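You operate a simulated robot arm through the tools that you are given. There is no shell and no other tool.

The job below is to be done with a simulated robot arm. You get a single attempt, and the scene is never put back.

Task
Put things in order on the top of the test bench. At the end: the brown copper plate is on the white felt-faced plate; the red plug gauge stands where the blue spring post stood; the gold brass threaded fitting stands where the brown copper plate stood; the blue spring post stands where the gold brass threaded fitting stood; whatever was shut is shut again. Leave all else as you found it, and nothing knocked over.

It is judged by the outcome, as a careful person would: the job done as asked, and still so three seconds after it is handed in. It fails if anything else is knocked over, pushed out of place, dropped, spilled or broken.

Robot
A 6-joint arm with a two-finger parallel gripper, fixed in place. Base frame: the origin is at the foot of the arm, x ahead of it, y to its left, z up; the work surface is at about z = 0.82. Units: m, rad, N and s.
With the tool pointing down near the work surface it reaches from about 0.24 to 0.64 m from the base axis. Its first joint turns from -1.152 to 1.152 rad. Payload 2.7 kg.
The tool frame sits at the grasp point between the pads (the TCP): z along the fingers, y along the line on which they close. The tips reach 0.023 m beyond it. Largest opening 0.094 m; finger width 0.038, thickness 0.01; the body of the gripper, 0.054 by 0.096 m, starts 0.039 m behind the TCP.
Orientation is told as [roll, pitch, yaw] about the base's x, y, z axes, in that order, counted from this pose: with the fingers straight down and closing along the base's y, the tool's x points along the base's -x, its y along +y and its z along -z.

Tools
- The arm moves only by the tool arm_command. Its argument "commands" is a list that holds one entry, the list of rows, each a list of 6 numbers: the shift along the base's x, y, z in mm, then the turn, a rotation vector about the base's x, y, z in degrees. In form: [[[tx, ty, tz, wx, wy, wz], ...]]. A call has 1 to 20 rows; each row shifts and turns the commanded pose from where the row before left it. "claw" is the opening, from 0 (shut) to 1 (fully open), set as the call begins (left out, the last holds). Rows are played at 5 a second. More than 0.05 m and 0.15 rad between two rows, or a gripper value outside its range, and nothing of the call is played. A pose out of reach is approached as far as the arm can. The call stops where the force on the tool passes 40 N (or 10 N more than at its start, if that is more) or the arm is blocked; 0.2 s more then pass. The fingers move at their own pace (about 0.045 m/s each) and stop on an object; they squeeze with about 41 N. The grip force told is the motor's: it shows also when the fingers shut on nothing. Time passes only in rows, and 0.2 s behind the last, so rows that do not move let the fingers close. It gives the time, the measured TCP pose, the force on the tool (base axes), the opening and the grip force at its end, in the units of the frame above (readings bear some noise), with the torque about the TCP (base axes, N m) and any sound that the robot's microphone picked up.
- Cameras (640 x 400 px; columns grow to the right, rows downward): "scene" is fixed at [0.0712, -0.4389, 1.4149]; the picture's right is [0.82, -0.57, 0.00], its down [-0.26, -0.38, -0.89] and it looks along [0.50, 0.73, -0.46] (base axes); focal length 313 px, centre (320, 200). "wrist" rides on the gripper at [0.086, 0.016, -0.075] in the tool frame; the picture's right is [-0.18, 0.98, 0.00], its down [-0.58, -0.11, -0.81] and it looks along [-0.79, -0.15, 0.59] (tool axes); focal length 243 px, centre (320, 200). There is no depth. A picture from a camera that has moved, and an enlarged one, comes with that camera's place and axes in the base frame and with its lens. The place of the scene camera against the robot may be out by one fixed shift of up to 0.018 m in any direction.
- get_image(camera): a new picture of that camera. It takes no simulated time.
- close_up(camera, box): a new picture of the part [left, top, right, bottom] of that camera's present view, enlarged. It takes no simulated time.
- close_job(): hands the job in; it is judged then, once.

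Places have to be worked out from the pictures, the camera data and where the tool is seen. Open the gripper and draw the arm clear of the work before you hand the job in, unless the task says otherwise.

The tools are called after "Emit:" by a JSON object that holds its "name" and its "arguments". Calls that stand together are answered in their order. arm_command: Moves the arm, as the interface text tells. Its arguments: {"type":"object","properties":{"commands":{"type":"array"},"claw":{"type":"number"}},"required":["commands"]} The other tools are called the same way: get_image (camera) takes a picture; close_up (camera, box) takes an enlarged picture of a part of a camera's view; close_job () hands the job in.

At the start:

```text
clock: 0.0
eef_pos: [0.3267, 0.0591, 1.1752]
tcp_rot: [0.002, -0.002, -0.001]
contact_force: [0.0, -0.6, 0.7]
ft_torque: [0.0, -0.03, 0.0]
grip_width: 0.0939
grasp_force: 0.1
```

scene: 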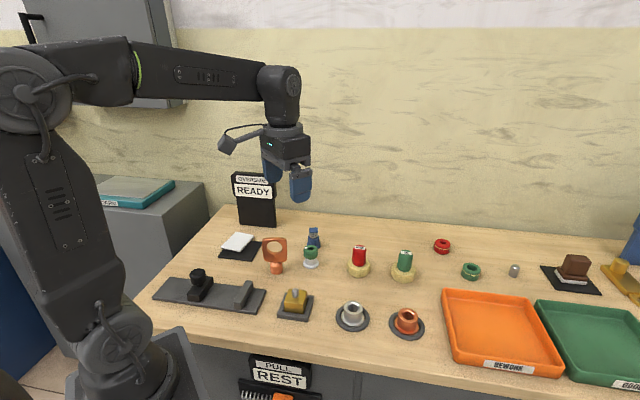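
wrist: 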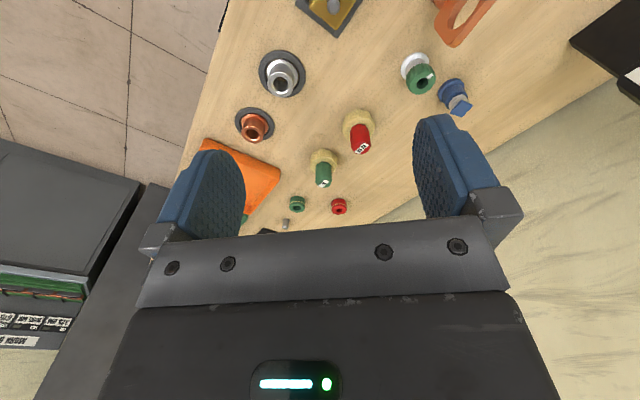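

I begin by enlarging parts of the scene view to identify the objects named in the task.

Emit:
{"name": "close_up", "arguments": {"camera": "scene", "box": [140, 220, 300, 320]}}

Emit:
{"name": "close_up", "arguments": {"camera": "scene", "box": [290, 220, 450, 320]}}

Emit:
{"name": "close_up", "arguments": {"camera": "scene", "box": [430, 220, 640, 400]}}

Emit:
{"name": "close_up", "arguments": {"camera": "scene", "box": [200, 160, 360, 260]}}

Emit:
{"name": "close_up", "arguments": {"camera": "scene", "box": [180, 300, 340, 400]}}

Emit:
{"name": "close_up", "arguments": {"camera": "wrist", "box": [220, 0, 640, 240]}}

```text
4.00 times, centred on (220, 270) of scene
camera zoom: at [0.0712, -0.4389, 1.4149], right [0.82, -0.57, 0.0], down [-0.26, -0.38, -0.89], along [0.5, 0.73, -0.46], focal length 1252 px, centre (720, -80)
```

zoom: 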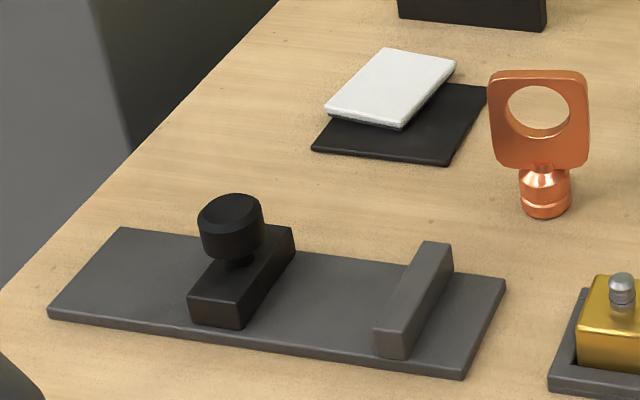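

```text
4.00 times, centred on (370, 270) of scene
camera zoom: at [0.0712, -0.4389, 1.4149], right [0.82, -0.57, 0.0], down [-0.26, -0.38, -0.89], along [0.5, 0.73, -0.46], focal length 1252 px, centre (120, -80)
```

zoom: 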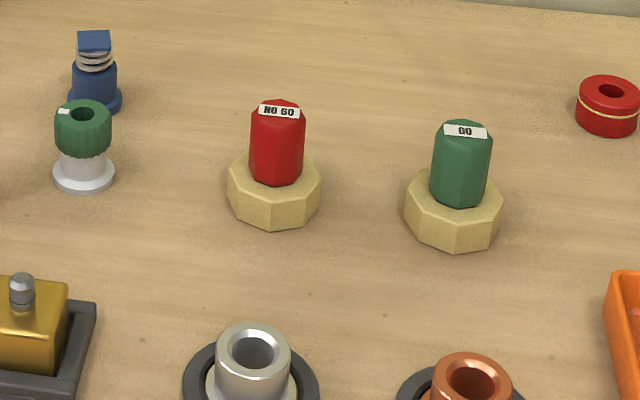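

```text
2.22 times, centred on (535, 310) of scene
camera zoom: at [0.0712, -0.4389, 1.4149], right [0.82, -0.57, 0.0], down [-0.26, -0.38, -0.89], along [0.5, 0.73, -0.46], focal length 696 px, centre (-158, -44)
```

zoom: 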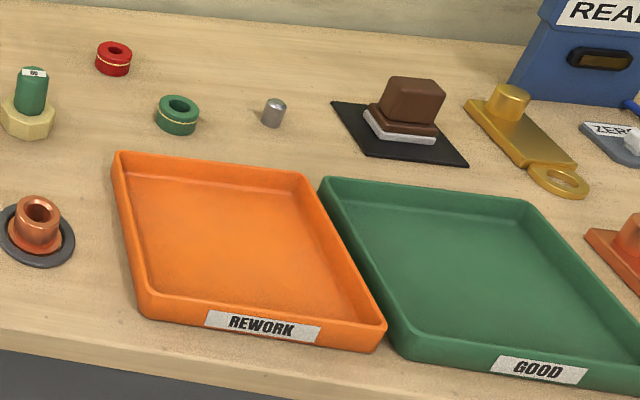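

```text
4.00 times, centred on (280, 210) of scene
camera zoom: at [0.0712, -0.4389, 1.4149], right [0.82, -0.57, 0.0], down [-0.26, -0.38, -0.89], along [0.5, 0.73, -0.46], focal length 1252 px, centre (480, 160)
```

zoom: 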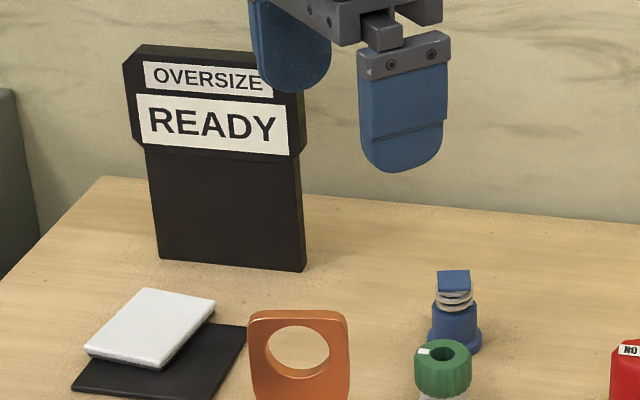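

```text
4.00 times, centred on (260, 350) of scene
camera zoom: at [0.0712, -0.4389, 1.4149], right [0.82, -0.57, 0.0], down [-0.26, -0.38, -0.89], along [0.5, 0.73, -0.46], focal length 1252 px, centre (560, -400)
```

zoom: 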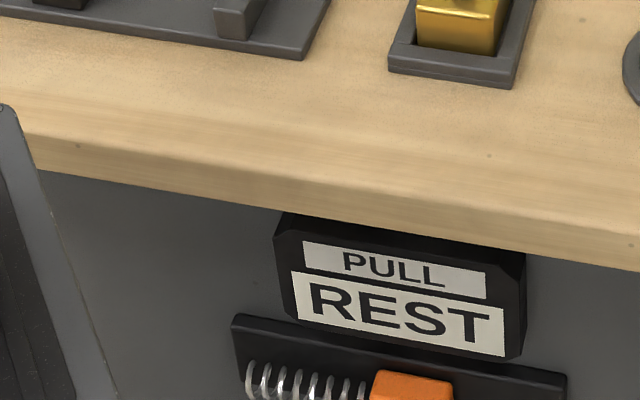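

```text
1.52 times, centred on (430, 120) of wrist
camera zoom: at [0.2398, 0.0754, 1.2498], right [0.19, 0.98, 0.0], down [0.58, -0.11, 0.81], along [0.79, -0.15, -0.59], focal length 370 px, centre (152, 322)
```

zoom: 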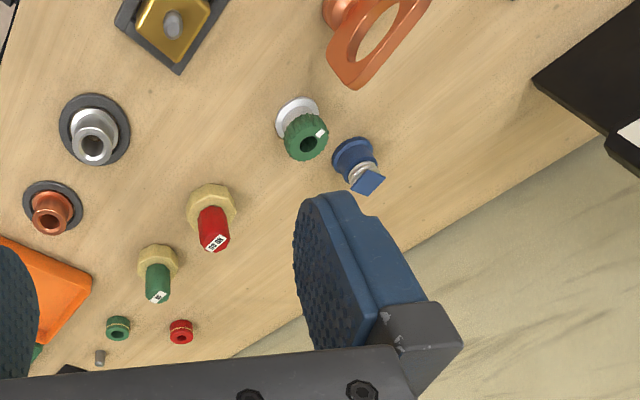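

The pictures show a copper-coloured upright ring plate near (0.36, 0.22), a white plate on a black mat, a blue spring post, a red NO GO gauge in a tan nut, and a gold block in a dark tray. Before naming targets I tilt the wrist so its camera looks down on the bench.

Emit:
{"name": "arm_command", "arguments": {"commands": [[[0, 0, 10, 0, 8, 0], [0, 0, 10, 0, 8, 0], [0, 0, 10, 0, 8, 0], [0, 0, 10, 0, 8, 0], [0, 0, 0, 0, 8, 0], [0, 0, 0, 0, 0, 0]]]}}

Emit:
{"name": "get_image", "arguments": {"camera": "wrist"}}

Emit:
{"name": "get_image", "arguments": {"camera": "scene"}}

```text
clock: 1.4
eef_pos: [0.3093, 0.0596, 1.1664]
tcp_rot: [0.0, 0.697, -0.001]
contact_force: [1.0, -0.6, -0.2]
ft_torque: [0.0, 0.0, 0.0]
grip_width: 0.094
grasp_force: 0.1
out of reach, approached as far as the arm can: row 4, 5
```

```text
taken
camera wrist: at [0.2914, 0.0754, 1.2786], right [0.14, 0.98, -0.12], down [0.96, -0.11, 0.25], along [0.23, -0.15, -0.96], focal length 243 px, centre (320, 200)
```

wrist: 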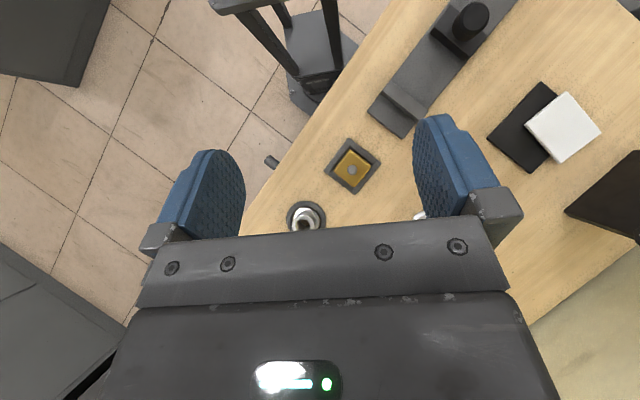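

```text
taken
```

scene: 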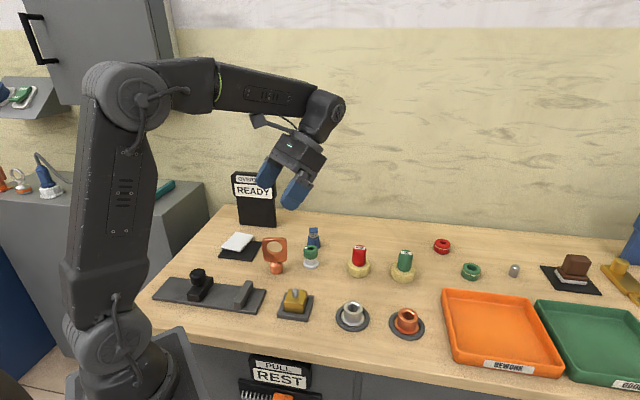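

The wrist now looks down on the left of the bench. I enlarge the gold block and the white plate to see what they are.

Emit:
{"name": "close_up", "arguments": {"camera": "wrist", "box": [260, 110, 420, 240]}}

Emit:
{"name": "close_up", "arguments": {"camera": "wrist", "box": [360, 0, 640, 180]}}

Emit:
{"name": "close_up", "arguments": {"camera": "scene", "box": [250, 270, 330, 330]}}

Emit:
{"name": "close_up", "arguments": {"camera": "scene", "box": [250, 220, 330, 280]}}

Emit:
{"name": "close_up", "arguments": {"camera": "scene", "box": [320, 280, 440, 350]}}

Emit:
{"name": "close_up", "arguments": {"camera": "scene", "box": [0, 60, 180, 210]}}

```text
3.08 times, centred on (340, 175) of wrist
camera zoom: at [0.2914, 0.0754, 1.2786], right [0.14, 0.98, -0.12], down [0.96, -0.11, 0.25], along [0.23, -0.15, -0.96], focal length 746 px, centre (258, 277)
```

zoom: 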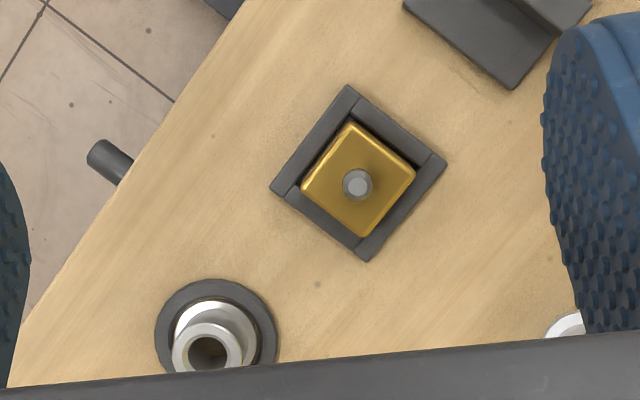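

```text
2.22 times, centred on (500, 90) of wrist
camera zoom: at [0.2914, 0.0754, 1.2786], right [0.14, 0.98, -0.12], down [0.96, -0.11, 0.25], along [0.23, -0.15, -0.96], focal length 539 px, centre (-80, 444)
```

zoom: 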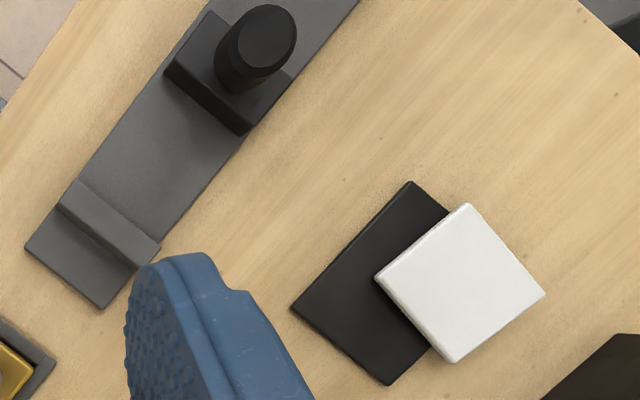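

```text
6.67 times, centred on (290, 300) of scene
camera zoom: at [0.0712, -0.4389, 1.4149], right [0.82, -0.57, 0.0], down [-0.26, -0.38, -0.89], along [0.5, 0.73, -0.46], focal length 2087 px, centre (520, -467)
```

zoom: 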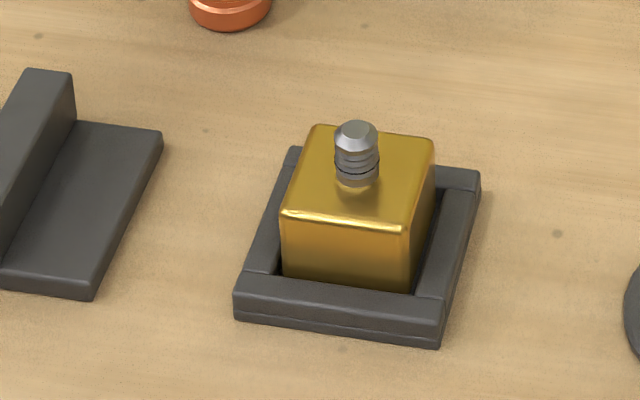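

```text
6.67 times, centred on (290, 250) of scene
camera zoom: at [0.0712, -0.4389, 1.4149], right [0.82, -0.57, 0.0], down [-0.26, -0.38, -0.89], along [0.5, 0.73, -0.46], focal length 2087 px, centre (520, -133)
```

zoom: 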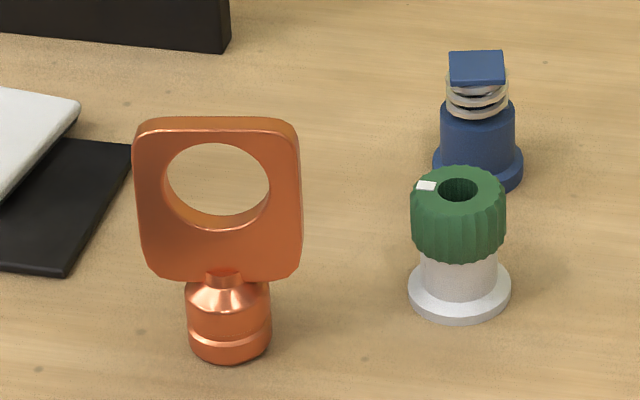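

```text
5.33 times, centred on (380, 315) of scene
camera zoom: at [0.0712, -0.4389, 1.4149], right [0.82, -0.57, 0.0], down [-0.26, -0.38, -0.89], along [0.5, 0.73, -0.46], focal length 1670 px, centre (0, -413)
```

zoom: 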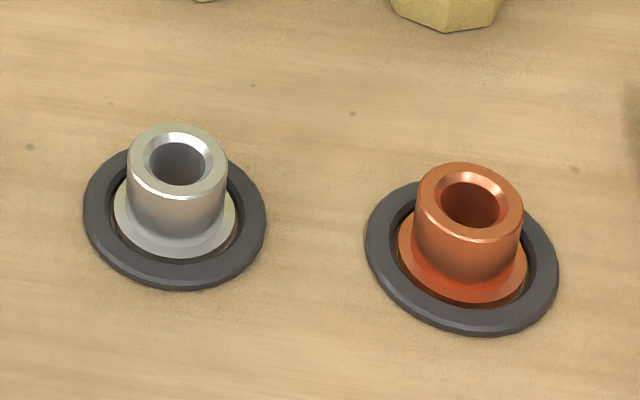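

```text
2.67 times, centred on (90, 135) of scene
camera zoom: at [0.0712, -0.4389, 1.4149], right [0.82, -0.57, 0.0], down [-0.26, -0.38, -0.89], along [0.5, 0.73, -0.46], focal length 835 px, centre (933, 373)
```

zoom: 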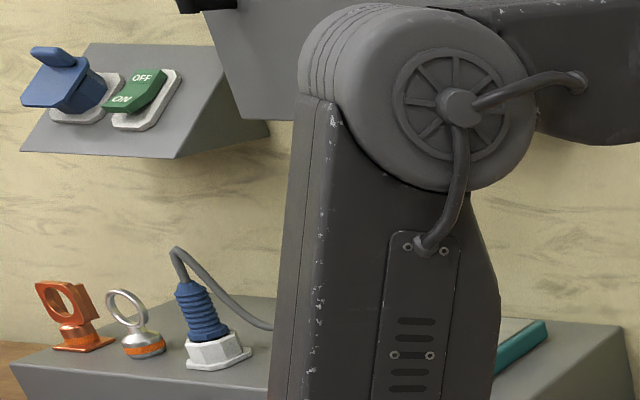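

The gold block carries a threaded stud and sits in a low dark tray. The copper upright plate has a round foot, and the white plate lies partly over the black mat. I go lower with the camera still tilted, for accurate positions of the copper plate, gold fitting and white plate.

Emit:
{"name": "arm_command", "arguments": {"commands": [[[6, 23, -41, 0, 0, 0], [6, 23, -41, 0, 0, 0], [6, 23, -41, 0, 0, 0], [6, 23, -41, 0, 0, 0], [0, 0, 0, 0, 0, 0]]]}}

Emit:
{"name": "get_image", "arguments": {"camera": "wrist"}}

```text
clock: 2.6
eef_pos: [0.3336, 0.152, 1.0027]
tcp_rot: [0.0, 0.698, -0.002]
contact_force: [0.4, -0.8, -0.1]
ft_torque: [0.02, -0.02, 0.01]
grip_width: 0.0941
grasp_force: 0.0
```

```text
taken
camera wrist: at [0.3158, 0.1667, 1.1149], right [0.14, 0.98, -0.12], down [0.96, -0.11, 0.25], along [0.23, -0.15, -0.96], focal length 243 px, centre (320, 200)
```

wrist: 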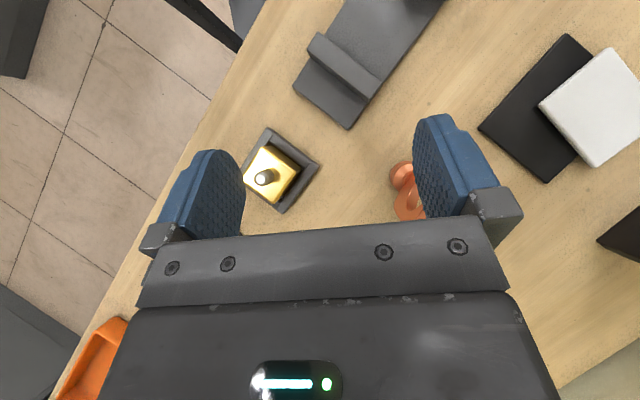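

The copper foot is half hidden by a finger, so I back off toward the base and cut the tilt for a clearer view.

Emit:
{"name": "arm_command", "arguments": {"commands": [[[-25, 10, 10, 0, -7, 0], [-25, 10, 10, 0, -7, 0], [-25, 10, 10, 0, -6, 0], [0, 0, 0, 0, 0, 0]]]}}

Emit:
{"name": "get_image", "arguments": {"camera": "wrist"}}

```text
clock: 3.6
eef_pos: [0.2588, 0.1801, 1.0329]
tcp_rot: [0.001, 0.346, 0.0]
contact_force: [0.7, 0.0, 0.7]
ft_torque: [-0.05, -0.03, -0.03]
grip_width: 0.0938
grasp_force: 0.0
```

```text
taken
camera wrist: at [0.2027, 0.1977, 1.1317], right [0.17, 0.98, -0.06], down [0.82, -0.11, 0.56], along [0.54, -0.15, -0.83], focal length 243 px, centre (320, 200)
```

wrist: 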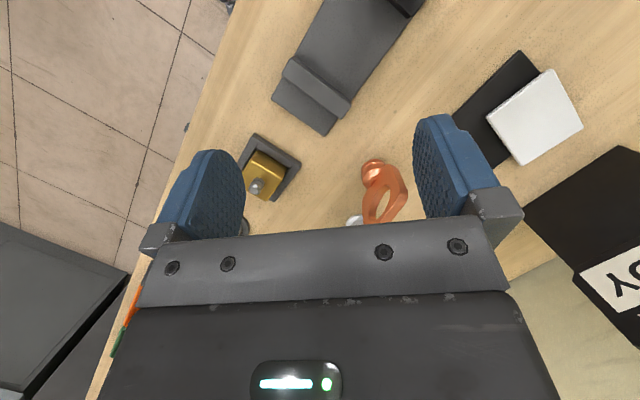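

Now the copper plate, gold tray and white plate are all clear in view. I enlarge each one to measure it.

Emit:
{"name": "close_up", "arguments": {"camera": "wrist", "box": [330, 140, 430, 230]}}

Emit:
{"name": "close_up", "arguments": {"camera": "wrist", "box": [220, 120, 320, 210]}}

Emit:
{"name": "close_up", "arguments": {"camera": "wrist", "box": [440, 40, 600, 180]}}

Emit:
{"name": "get_image", "arguments": {"camera": "scene"}}

```text
4.44 times, centred on (380, 185) of wrist
camera zoom: at [0.2027, 0.1977, 1.1317], right [0.17, 0.98, -0.06], down [0.82, -0.11, 0.56], along [0.54, -0.15, -0.83], focal length 1078 px, centre (53, 267)
```

zoom: 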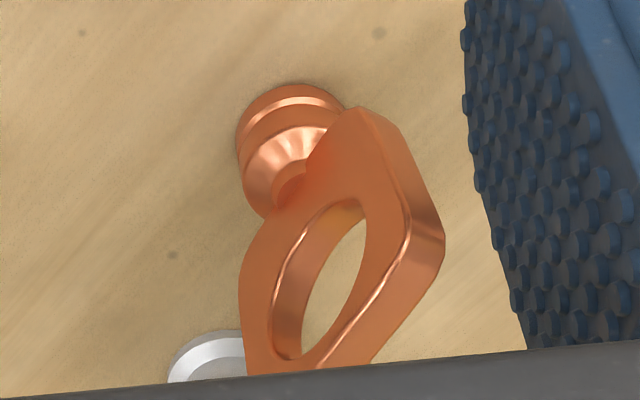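

```text
4.44 times, centred on (270, 165) of wrist
camera zoom: at [0.2027, 0.1977, 1.1317], right [0.17, 0.98, -0.06], down [0.82, -0.11, 0.56], along [0.54, -0.15, -0.83], focal length 1078 px, centre (542, 356)
```

zoom: 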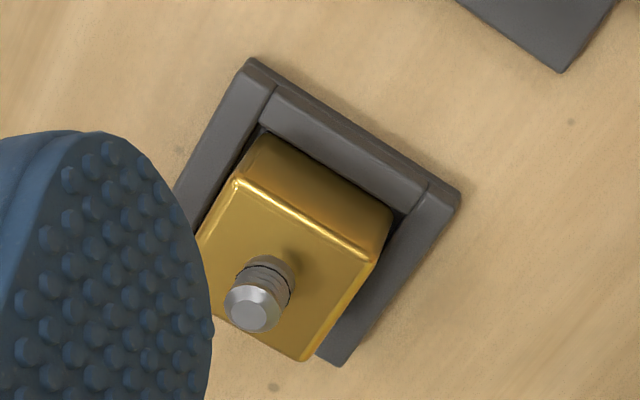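

```text
2.86 times, centred on (520, 110) of wrist
camera zoom: at [0.2027, 0.1977, 1.1317], right [0.17, 0.98, -0.06], down [0.82, -0.11, 0.56], along [0.54, -0.15, -0.83], focal length 693 px, centre (-251, 457)
```

zoom: 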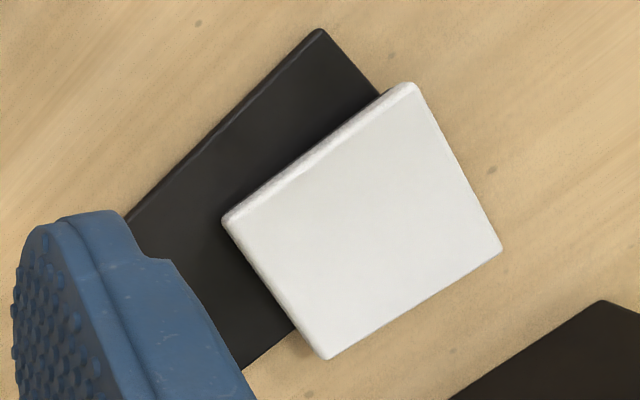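

```text
taken
```

scene: 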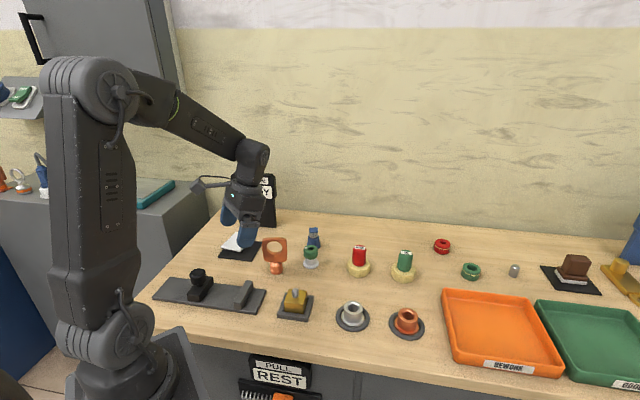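

The white plate is about 70 x 88 mm, centred near (0.324, 0.412). The copper foot is near (0.364, 0.224), and the object looks about 110 mm tall. I move the camera straight over the copper plate to read its yaw.

Emit:
{"name": "arm_command", "arguments": {"commands": [[[38, 8, 5, 0, 7, 0], [38, 8, 5, 0, 7, 0], [38, 8, 5, 0, 6, 0], [0, 0, 0, 0, 0, 0]]]}}

Emit:
{"name": "get_image", "arguments": {"camera": "wrist"}}

Emit:
{"name": "close_up", "arguments": {"camera": "wrist", "box": [250, 60, 420, 230]}}

```text
clock: 4.6
eef_pos: [0.3743, 0.2053, 1.0463]
tcp_rot: [0.002, 0.698, -0.003]
contact_force: [-0.6, -0.7, -0.3]
ft_torque: [0.01, 0.01, -0.02]
grip_width: 0.0939
grasp_force: 0.0
```

```text
taken
camera wrist: at [0.356, 0.2217, 1.1603], right [0.14, 0.98, -0.12], down [0.96, -0.11, 0.24], along [0.23, -0.15, -0.96], focal length 243 px, centre (320, 200)
```

wrist: 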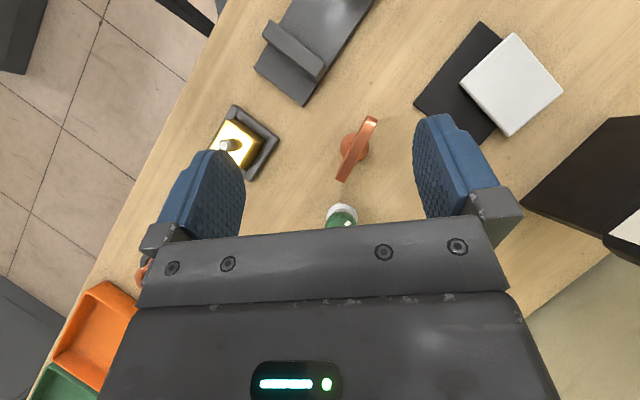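

```text
2.35 times, centred on (335, 145) of wrist
camera zoom: at [0.356, 0.2217, 1.1603], right [0.14, 0.98, -0.12], down [0.96, -0.11, 0.24], along [0.23, -0.15, -0.96], focal length 571 px, centre (285, 329)
```

zoom: 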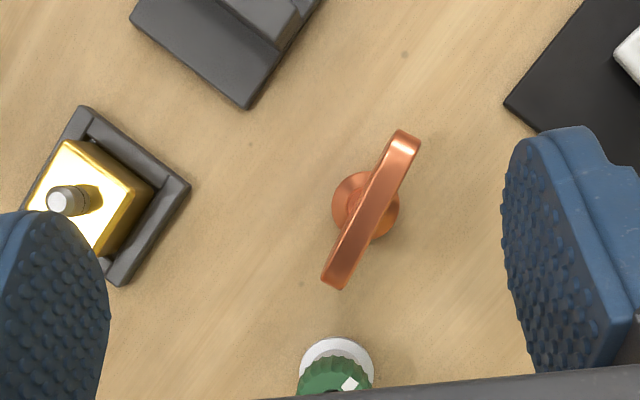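

The strip of the plate's top edge runs at about -34 deg. The copper object's centre is about (0.369, 0.226), with its top near z 0.93. I straighten the tool above it and turn to yaw -34 deg so the fingers close across its thickness.

Emit:
{"name": "arm_command", "arguments": {"commands": [[[-1, 4, 0, 0, -8, 0], [-1, 4, 0, 0, -8, 0], [-1, 4, 0, 0, -8, 0], [-1, 4, 0, 0, -8, 0], [-1, 4, 0, 0, -8, 0], [0, 0, 0, 0, 0, -8.5], [0, 0, 0, 0, 0, -8.5], [0, 0, 0, 0, 0, -8.5], [0, 0, 0, 0, 0, -8.5], [0, 0, 0, 0, 0, 0]]], "claw": 1}}

Emit:
{"name": "get_image", "arguments": {"camera": "wrist"}}

Emit:
{"name": "get_image", "arguments": {"camera": "scene"}}

```text
clock: 6.8
eef_pos: [0.3681, 0.2259, 1.0467]
tcp_rot: [0.001, -0.001, -0.597]
contact_force: [0.7, 0.7, -0.2]
ft_torque: [-0.01, 0.01, -0.04]
grip_width: 0.0938
grasp_force: 0.1
```

```text
taken
camera wrist: at [0.3053, 0.2876, 1.1217], right [0.7, 0.71, 0.0], down [0.42, -0.42, 0.81], along [0.57, -0.57, -0.59], focal length 243 px, centre (320, 200)
```

wrist: 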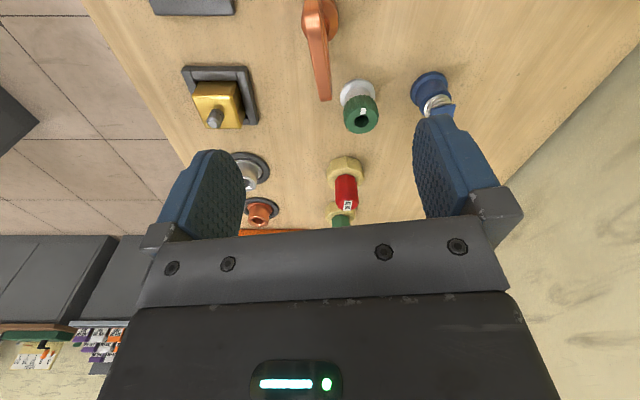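

```text
taken
```

scene: 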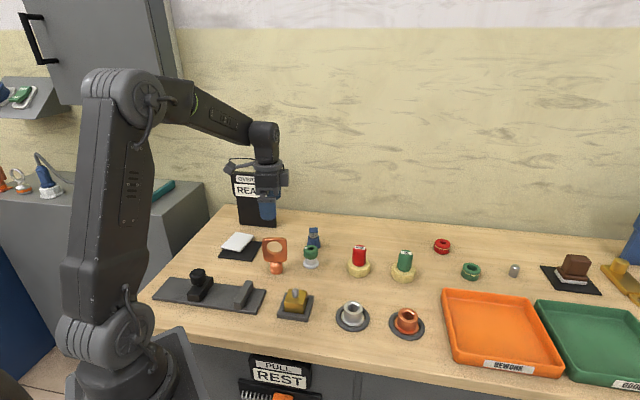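

The tool is now centred above the copper plate and aligned with it. I descend partway with the fingers open and check the alignment.

Emit:
{"name": "arm_command", "arguments": {"commands": [[[0, 0, -40, 0, 0, 0], [0, 0, -40, 0, 0, 0], [0, 0, -20, 0, 0, 0], [0, 0, 0, 0, 0, 0]]]}}

Emit:
{"name": "get_image", "arguments": {"camera": "wrist"}}

Emit:
{"name": "close_up", "arguments": {"camera": "scene", "box": [220, 180, 340, 290]}}

```text
clock: 7.8
eef_pos: [0.368, 0.2265, 0.9459]
tcp_rot: [0.002, -0.002, -0.597]
contact_force: [-0.6, -0.4, -0.6]
ft_torque: [0.01, 0.0, 0.02]
grip_width: 0.0938
grasp_force: 0.1
```

```text
taken
camera wrist: at [0.3048, 0.2872, 1.0214], right [0.7, 0.71, 0.0], down [0.42, -0.42, 0.81], along [0.57, -0.57, -0.59], focal length 243 px, centre (320, 200)
```

wrist: 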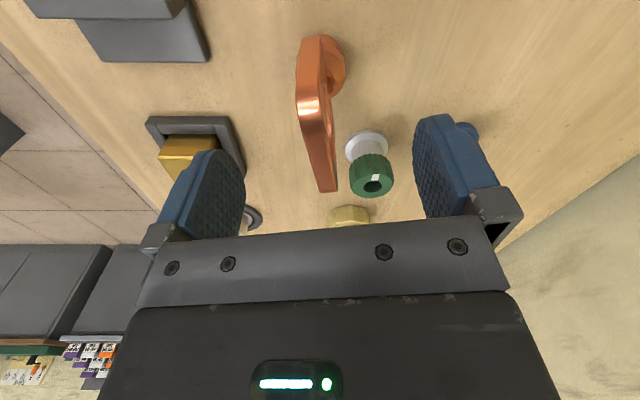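

```text
3.64 times, centred on (280, 235) of scene
camera zoom: at [0.0712, -0.4389, 1.4149], right [0.82, -0.57, 0.0], down [-0.26, -0.38, -0.89], along [0.5, 0.73, -0.46], focal length 1138 px, centre (466, 73)
```

zoom: 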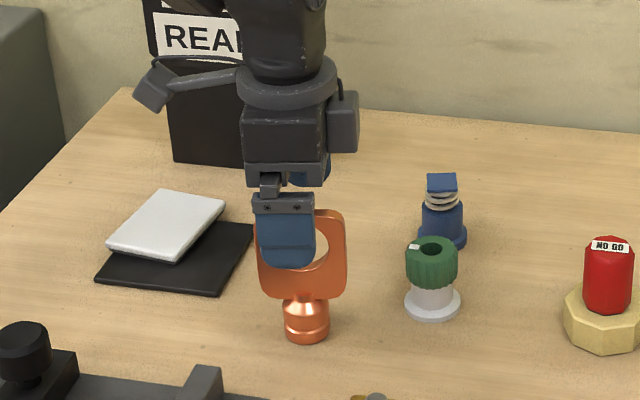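

The plate lies centred between the fingers. I descend to z about 0.907 and close on it.

Emit:
{"name": "arm_command", "arguments": {"commands": [[[0, 0, -20, 0, 0, 0], [0, 0, -19, 0, 0, 0], [0, 0, 0, 0, 0, 0]]]}}

Emit:
{"name": "arm_command", "arguments": {"commands": [[[0, 0, 0, 0, 0, 0], [0, 0, 0, 0, 0, 0], [0, 0, 0, 0, 0, 0], [0, 0, 0, 0, 0, 0], [0, 0, 0, 0, 0, 0], [0, 0, 0, 0, 0, 0], [0, 0, 0, 0, 0, 0]]], "claw": 0}}

Emit:
{"name": "get_image", "arguments": {"camera": "wrist"}}

Emit:
{"name": "close_up", "arguments": {"camera": "scene", "box": [220, 180, 340, 290]}}

```text
clock: 8.6
eef_pos: [0.367, 0.2259, 0.9069]
tcp_rot: [0.001, -0.002, -0.595]
contact_force: [-1.2, -0.4, -0.6]
ft_torque: [0.01, -0.01, 0.01]
grip_width: 0.0939
grasp_force: 0.1
```

```text
clock: 10.2
eef_pos: [0.3668, 0.2271, 0.9078]
tcp_rot: [0.001, -0.002, -0.596]
contact_force: [0.3, -0.3, 1.0]
ft_torque: [-0.05, 0.08, -0.01]
grip_width: 0.0113
grasp_force: 40.5
```

```text
taken
camera wrist: at [0.3049, 0.2877, 0.9822], right [0.7, 0.71, 0.0], down [0.42, -0.42, 0.81], along [0.57, -0.57, -0.59], focal length 243 px, centre (320, 200)
```

wrist: 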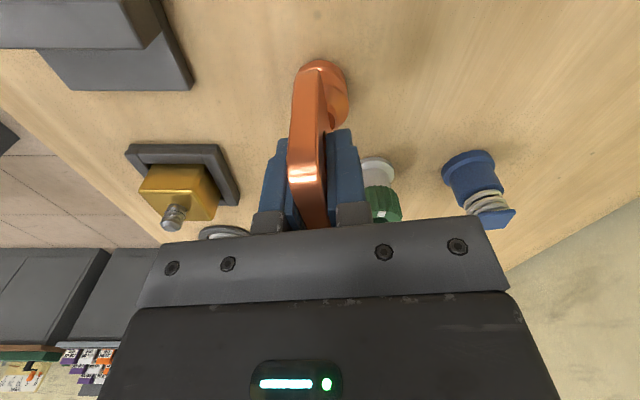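

```text
3.64 times, centred on (280, 235) of scene
camera zoom: at [0.0712, -0.4389, 1.4149], right [0.82, -0.57, 0.0], down [-0.26, -0.38, -0.89], along [0.5, 0.73, -0.46], focal length 1138 px, centre (466, 73)
```

zoom: 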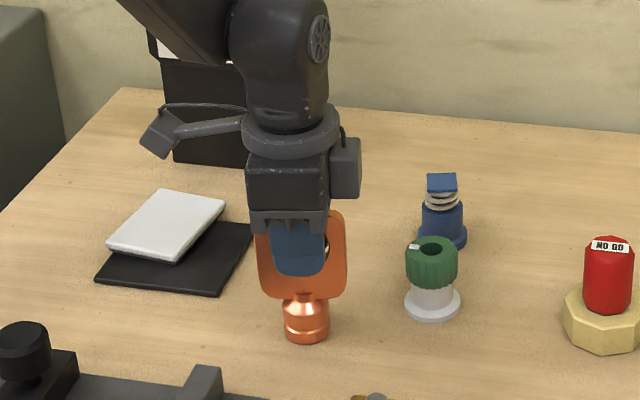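

The plate is gripped at 11.3 mm wide with 40 N. I lift it 60 mm and check that it hangs firmly.

Emit:
{"name": "arm_command", "arguments": {"commands": [[[0, 0, 10, 0, 0, 0], [0, 0, 20, 0, 0, 0], [0, 0, 30, 0, 0, 0], [0, 0, 0, 0, 0, 0]]]}}

Emit:
{"name": "close_up", "arguments": {"camera": "scene", "box": [200, 160, 340, 290]}}

```text
clock: 11.2
eef_pos: [0.3673, 0.2261, 0.9685]
tcp_rot: [0.003, -0.002, -0.595]
contact_force: [0.0, 0.4, -2.1]
ft_torque: [0.0, 0.01, 0.02]
grip_width: 0.011
grasp_force: 41.4
```

```text
3.08 times, centred on (270, 225) of scene
camera zoom: at [0.0712, -0.4388, 1.4149], right [0.82, -0.57, 0.0], down [-0.26, -0.38, -0.89], along [0.5, 0.73, -0.46], focal length 963 px, centre (474, 123)
```

zoom: 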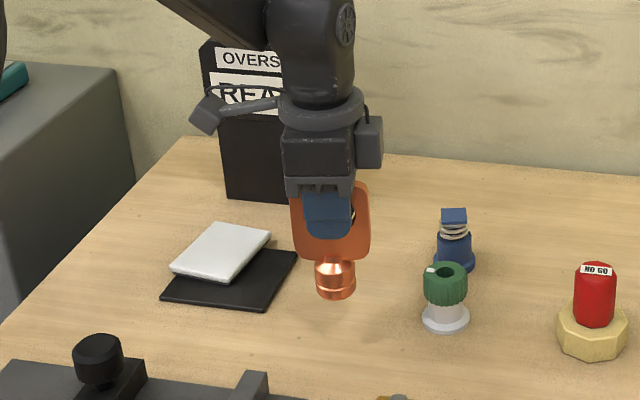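

The plate hangs straight and the load is about 2 N. I carry it at this height to over the white plate's centre near (0.323, 0.410).

Emit:
{"name": "arm_command", "arguments": {"commands": [[[-9, 37, 0, 0, 0, 0], [-9, 37, 0, 0, 0, 0], [-9, 37, 0, 0, 0, 0], [-9, 37, 0, 0, 0, 0], [-10, 37, 0, 0, 0, 0], [0, 0, 0, 0, 0, 0], [0, 0, 0, 0, 0, 0]]]}}

Emit:
{"name": "get_image", "arguments": {"camera": "wrist"}}

Emit:
{"name": "close_up", "arguments": {"camera": "scene", "box": [180, 160, 300, 280]}}

```text
clock: 12.8
eef_pos: [0.3207, 0.4106, 0.9685]
tcp_rot: [0.0, -0.001, -0.595]
contact_force: [0.1, 0.0, -1.4]
ft_torque: [0.01, 0.0, 0.0]
grip_width: 0.0105
grasp_force: 40.6
```

```text
taken
camera wrist: at [0.2585, 0.4728, 1.0429], right [0.7, 0.71, 0.0], down [0.42, -0.42, 0.81], along [0.57, -0.57, -0.59], focal length 243 px, centre (320, 200)
```

wrist: 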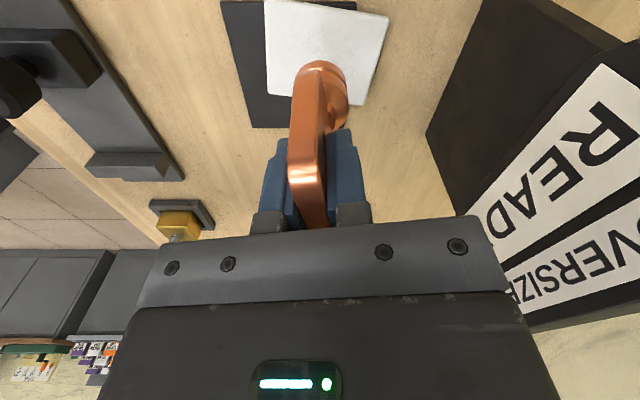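

```text
3.33 times, centred on (240, 220) of scene
camera zoom: at [0.0713, -0.4388, 1.4149], right [0.82, -0.57, 0.0], down [-0.26, -0.38, -0.89], along [0.5, 0.73, -0.46], focal length 1044 px, centre (587, 133)
```

zoom: 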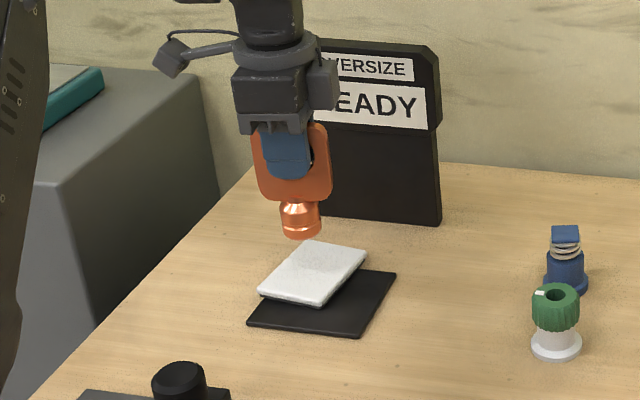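

The foot hangs over the centre of the white plate at about (0.324, 0.409), and the gripper is clear of the sign. I lower it to just above the plate.

Emit:
{"name": "arm_command", "arguments": {"commands": [[[0, 0, -20, 0, 0, 0], [0, 0, -15, 0, 0, 0], [0, 0, -7, 0, 0, 0], [0, 0, 0, 0, 0, 0]]]}}

Emit:
{"name": "close_up", "arguments": {"camera": "scene", "box": [210, 200, 290, 270]}}

Emit:
{"name": "close_up", "arguments": {"camera": "wrist", "box": [220, 0, 420, 180]}}

```text
clock: 13.8
eef_pos: [0.3203, 0.4097, 0.926]
tcp_rot: [0.003, -0.001, -0.597]
contact_force: [-0.4, 0.6, -1.9]
ft_torque: [0.0, 0.01, 0.01]
grip_width: 0.0109
grasp_force: 41.8
```

```text
5.71 times, centred on (250, 235) of scene
camera zoom: at [0.0713, -0.4388, 1.4149], right [0.82, -0.57, 0.0], down [-0.26, -0.38, -0.89], along [0.5, 0.73, -0.46], focal length 1789 px, centre (720, 0)
```

zoom: 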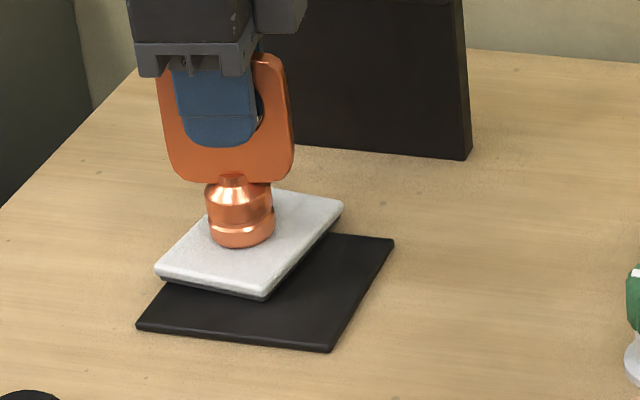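

```text
2.22 times, centred on (320, 90) of wrist
camera zoom: at [0.2587, 0.4722, 1.0005], right [0.7, 0.71, 0.0], down [0.42, -0.42, 0.81], along [0.57, -0.57, -0.59], focal length 539 px, centre (320, 444)
```

zoom: 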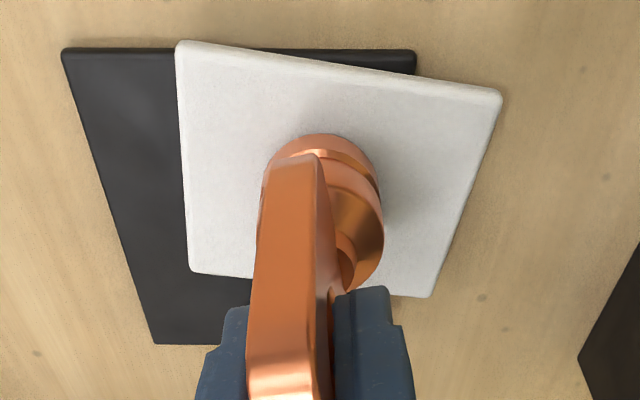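

The white-faced plate lies level with its weight over the mat, and the foot hovers just above it. I lower in small steps and watch the force.

Emit:
{"name": "arm_command", "arguments": {"commands": [[[-3, -3, -2, 0, 0, 0], [0, 0, -2, 0, 0, 0], [0, 0, 0, 0, 0, 0]]]}}

Emit:
{"name": "arm_command", "arguments": {"commands": [[[0, 0, -2, 0, 0, 0], [0, 0, 0, 0, 0, 0]]]}}

```text
clock: 14.6
eef_pos: [0.3201, 0.4083, 0.9258]
tcp_rot: [0.008, 0.0, -0.594]
contact_force: [1.6, -0.8, 29.0]
ft_torque: [-0.18, -0.05, 0.03]
grip_width: 0.0107
grasp_force: 40.8
```

```text
clock: 15.2
eef_pos: [0.3189, 0.409, 0.9238]
tcp_rot: [0.008, -0.002, -0.597]
contact_force: [1.5, -1.4, 27.6]
ft_torque: [-0.19, -0.15, -0.01]
grip_width: 0.0108
grasp_force: 41.1
```

It is already touching, with 28 N pressing down. I raise the command a little to relieve the force before releasing.

Emit:
{"name": "arm_command", "arguments": {"commands": [[[0, 0, 1.5, 0, 0, 0], [0, 0, 0, 0, 0, 0]]]}}

Emit:
{"name": "close_up", "arguments": {"camera": "scene", "box": [210, 200, 290, 270]}}

```text
clock: 15.8
eef_pos: [0.3187, 0.4084, 0.9219]
tcp_rot: [0.005, -0.002, -0.595]
contact_force: [3.9, 2.3, 19.9]
ft_torque: [0.12, -0.26, -0.02]
grip_width: 0.0109
grasp_force: 41.3
```

```text
5.71 times, centred on (250, 235) of scene
camera zoom: at [0.0711, -0.4391, 1.4149], right [0.82, -0.57, 0.0], down [-0.26, -0.38, -0.89], along [0.5, 0.73, -0.46], focal length 1789 px, centre (720, 0)
```

zoom: 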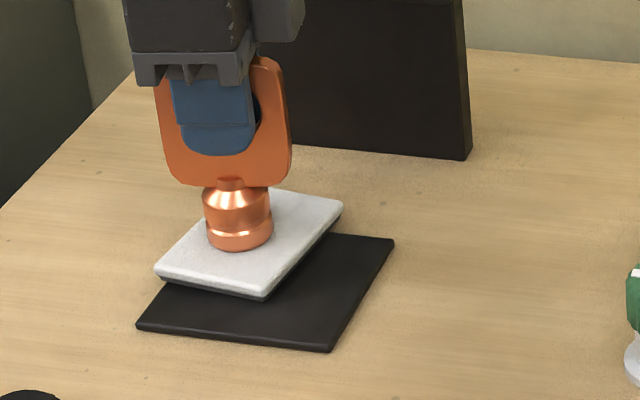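

The fingers slid slightly down the plate, which is harmless, and 20 N remains. I raise a bit more.

Emit:
{"name": "arm_command", "arguments": {"commands": [[[0, 0, 1.5, 0, 0, 0], [0, 0, 0, 0, 0, 0]]]}}

```text
clock: 16.4
eef_pos: [0.3192, 0.4082, 0.9227]
tcp_rot: [0.002, -0.002, -0.595]
contact_force: [2.5, 5.7, 12.4]
ft_torque: [0.31, -0.32, -0.01]
grip_width: 0.011
grasp_force: 40.8
```

Emit:
{"name": "arm_command", "arguments": {"commands": [[[0, 0, 1.5, 0, 0, 0], [0, 0, 0, 0, 0, 0]]]}}

Emit:
{"name": "close_up", "arguments": {"camera": "wrist", "box": [220, 0, 420, 180]}}

```text
clock: 17.0
eef_pos: [0.3176, 0.4064, 0.9242]
tcp_rot: [-0.004, 0.0, -0.596]
contact_force: [-0.3, 1.0, -0.4]
ft_torque: [0.09, 0.0, 0.02]
grip_width: 0.0108
grasp_force: 40.7
```

```text
2.22 times, centred on (320, 90) of wrist
camera zoom: at [0.2555, 0.4689, 0.9975], right [0.7, 0.71, 0.0], down [0.42, -0.41, 0.81], along [0.57, -0.57, -0.59], focal length 539 px, centre (320, 444)
```

zoom: 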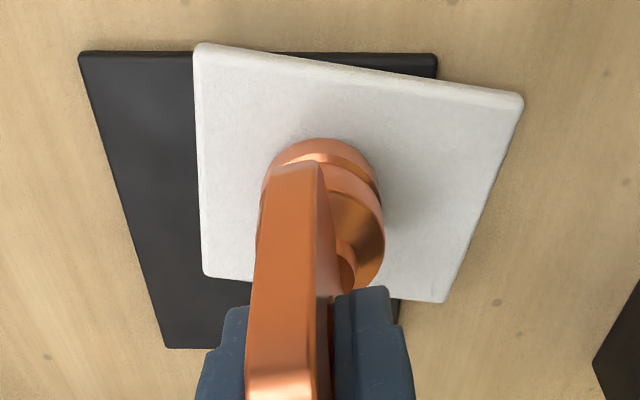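

The force is near zero, so the foot rests on the white plate, and the plate has not shifted on the mat. I open the fingers.

Emit:
{"name": "arm_command", "arguments": {"commands": [[[0, 0, 0, 0, 0, 0], [0, 0, 0, 0, 0, 0], [0, 0, 0, 0, 0, 0], [0, 0, 0, 0, 0, 0], [0, 0, 0, 0, 0, 0], [0, 0, 0, 0, 0, 0]]], "claw": 1}}

Emit:
{"name": "get_image", "arguments": {"camera": "wrist"}}

Emit:
{"name": "close_up", "arguments": {"camera": "scene", "box": [210, 180, 310, 270]}}

```text
clock: 18.4
eef_pos: [0.3195, 0.4071, 0.9253]
tcp_rot: [0.002, -0.003, -0.594]
contact_force: [0.3, 0.0, -0.4]
ft_torque: [0.0, -0.01, -0.01]
grip_width: 0.0939
grasp_force: 0.1
```

```text
taken
camera wrist: at [0.256, 0.4695, 0.9991], right [0.7, 0.71, 0.0], down [0.42, -0.42, 0.81], along [0.57, -0.57, -0.59], focal length 243 px, centre (320, 200)
```

wrist: 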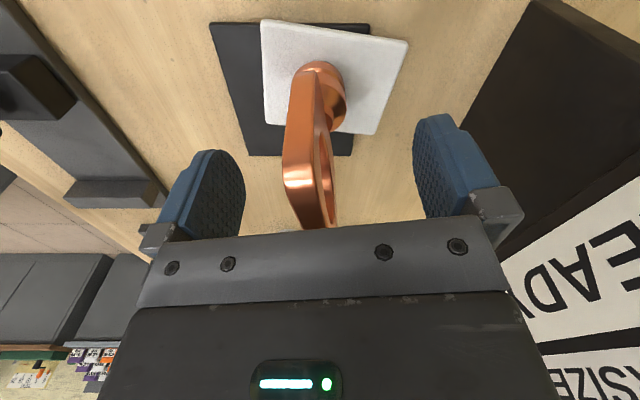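

```text
4.44 times, centred on (260, 225) of scene
camera zoom: at [0.0712, -0.4389, 1.4149], right [0.82, -0.57, 0.0], down [-0.26, -0.38, -0.89], along [0.5, 0.73, -0.46], focal length 1392 px, centre (587, 89)
```

zoom: 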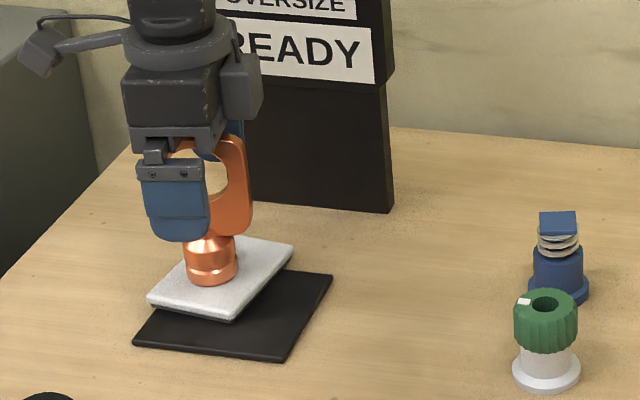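

The copper plate stands by itself on the white plate. I rise clear and travel to a viewing position for the gold fitting, turning to yaw -45 deg.

Emit:
{"name": "arm_command", "arguments": {"commands": [[[0, 0, 40, 0, 0, 0], [0, 0, 40, 0, 0, 0], [0, 0, 40, 0, 0, 0], [-5, -46, 0, 0, 0, 0], [-5, -46, 0, 0, 0, 0], [-5, -46, 0, 0, 0, -5.5], [-5, -46, 0, 0, 0, -5.5], [-6, -46, 0, 0, 0, 0], [-6, -47, 0, 0, 0, 0], [0, 0, -30, 0, 0, 0], [0, 0, -30, 0, 0, 0], [0, 0, 0, 0, 0, 0]]]}}

Emit:
{"name": "get_image", "arguments": {"camera": "wrist"}}

Emit:
{"name": "get_image", "arguments": {"camera": "scene"}}

```text
clock: 21.0
eef_pos: [0.2867, 0.1313, 0.9859]
tcp_rot: [0.002, -0.003, -0.786]
contact_force: [0.1, 0.2, -0.1]
ft_torque: [0.02, -0.01, 0.02]
grip_width: 0.094
grasp_force: 0.1
```

```text
taken
camera wrist: at [0.2376, 0.2027, 1.0589], right [0.83, 0.56, 0.0], down [0.33, -0.49, 0.81], along [0.46, -0.67, -0.59], focal length 243 px, centre (320, 200)
```

wrist: 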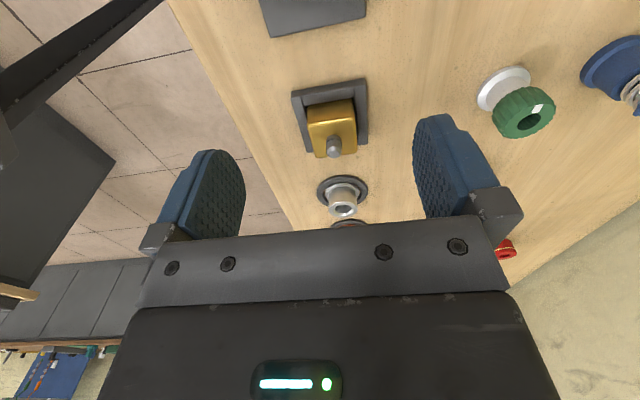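

```text
taken
```

scene: 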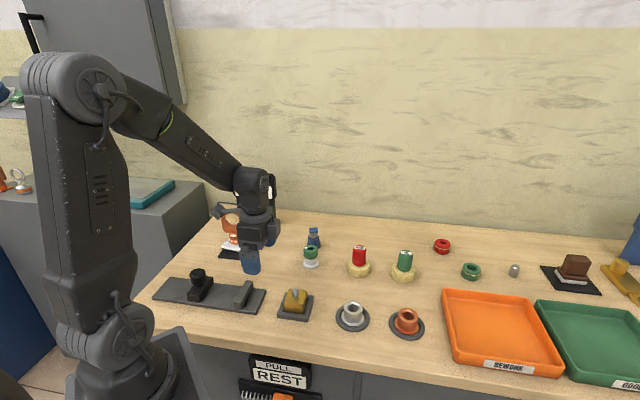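

The gold block sits in its tray and lies nearly square to the tool at this yaw. I enlarge it to get the orientation, centre and height.

Emit:
{"name": "close_up", "arguments": {"camera": "wrist", "box": [280, 70, 380, 170]}}

Emit:
{"name": "close_up", "arguments": {"camera": "scene", "box": [265, 275, 325, 330]}}

```text
4.00 times, centred on (330, 120) of wrist
camera zoom: at [0.2376, 0.2027, 1.0589], right [0.83, 0.56, 0.0], down [0.33, -0.49, 0.81], along [0.46, -0.67, -0.59], focal length 970 px, centre (280, 520)
```

zoom: 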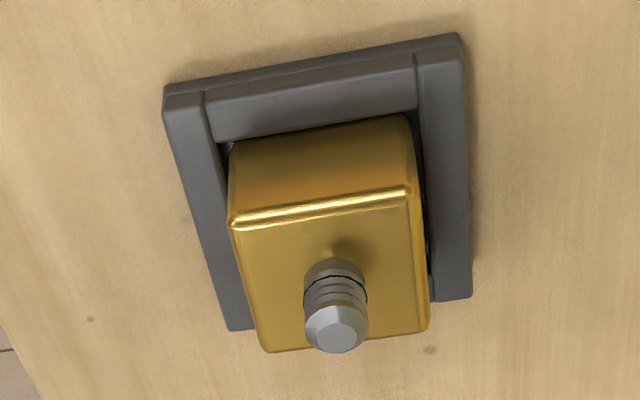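

```text
7.27 times, centred on (295, 302) of scene
camera zoom: at [0.0712, -0.4389, 1.4149], right [0.82, -0.57, 0.0], down [-0.26, -0.38, -0.89], along [0.5, 0.73, -0.46], focal length 2277 px, centre (502, -546)
```

zoom: 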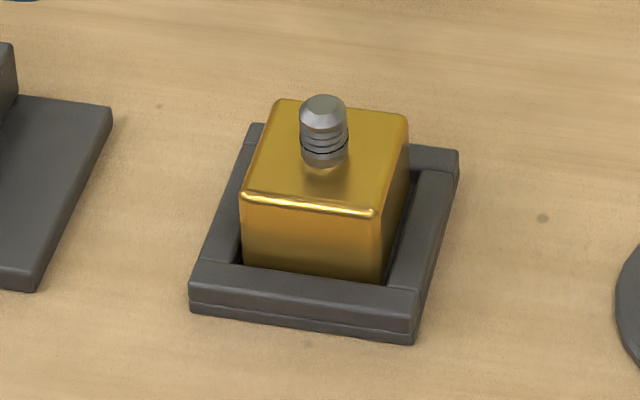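

The block is about 44 mm square, centred at (0.3437, 0.0737), with its top near z 0.859 and stud top near 0.881. The tray wall is near 0.836. I move over it and come down to z 0.90 for a check.

Emit:
{"name": "arm_command", "arguments": {"commands": [[[28, -29, 0, 0, 0, 0], [29, -29, 0, 0, 0, 0], [0, 0, -30, 0, 0, 0], [0, 0, -30, 0, 0, 0], [0, 0, -25, 0, 0, 0], [0, 0, 0, 0, 0, 0]]], "claw": 1}}

Emit:
{"name": "get_image", "arguments": {"camera": "wrist"}}

Emit:
{"name": "close_up", "arguments": {"camera": "scene", "box": [250, 250, 340, 330]}}

```text
clock: 22.4
eef_pos: [0.3448, 0.0733, 0.9006]
tcp_rot: [0.003, -0.003, -0.789]
contact_force: [-0.1, -0.5, 0.3]
ft_torque: [-0.01, -0.01, 0.0]
grip_width: 0.0941
grasp_force: 0.1
```

```text
taken
camera wrist: at [0.2942, 0.1454, 0.9741], right [0.83, 0.56, 0.0], down [0.33, -0.49, 0.81], along [0.46, -0.67, -0.59], focal length 243 px, centre (320, 200)
```

wrist: 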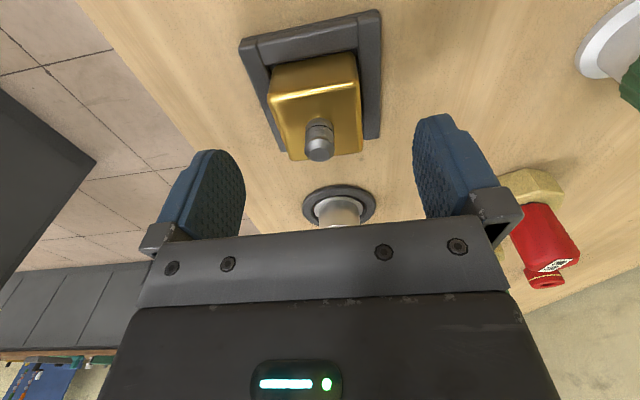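

```text
5.00 times, centred on (295, 290) of scene
camera zoom: at [0.0712, -0.4389, 1.4149], right [0.82, -0.57, 0.0], down [-0.26, -0.38, -0.89], along [0.5, 0.73, -0.46], focal length 1565 px, centre (445, -250)
```

zoom: 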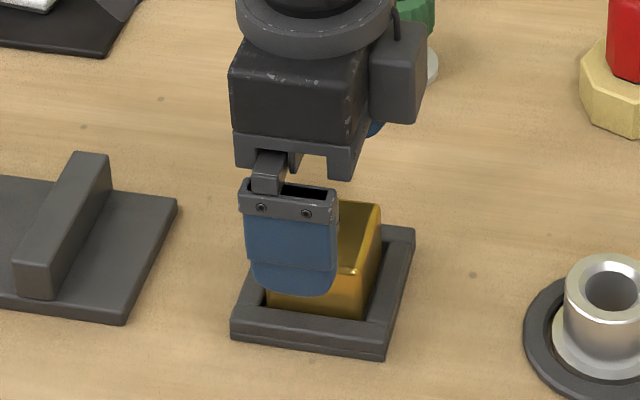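

The stud lies exactly under the grasp point. I descend to z 0.8625, which keeps the tips above the tray wall, and close.

Emit:
{"name": "arm_command", "arguments": {"commands": [[[-1, 0, -20, 0, 0, 0], [0, 0, -18, 0, 0, 0], [0, 0, 0, 0, 0, 0]]]}}

Emit:
{"name": "close_up", "arguments": {"camera": "scene", "box": [250, 250, 340, 330]}}

```text
clock: 23.2
eef_pos: [0.3438, 0.0734, 0.8615]
tcp_rot: [0.003, -0.002, -0.788]
contact_force: [-0.8, 0.4, -0.2]
ft_torque: [0.01, -0.01, -0.01]
grip_width: 0.0939
grasp_force: 0.1
```

```text
5.00 times, centred on (295, 290) of scene
camera zoom: at [0.0712, -0.4389, 1.4149], right [0.82, -0.57, 0.0], down [-0.26, -0.38, -0.89], along [0.5, 0.73, -0.46], focal length 1565 px, centre (445, -250)
```

zoom: 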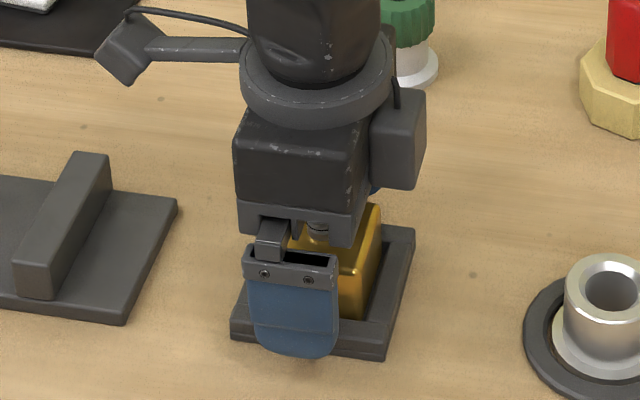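

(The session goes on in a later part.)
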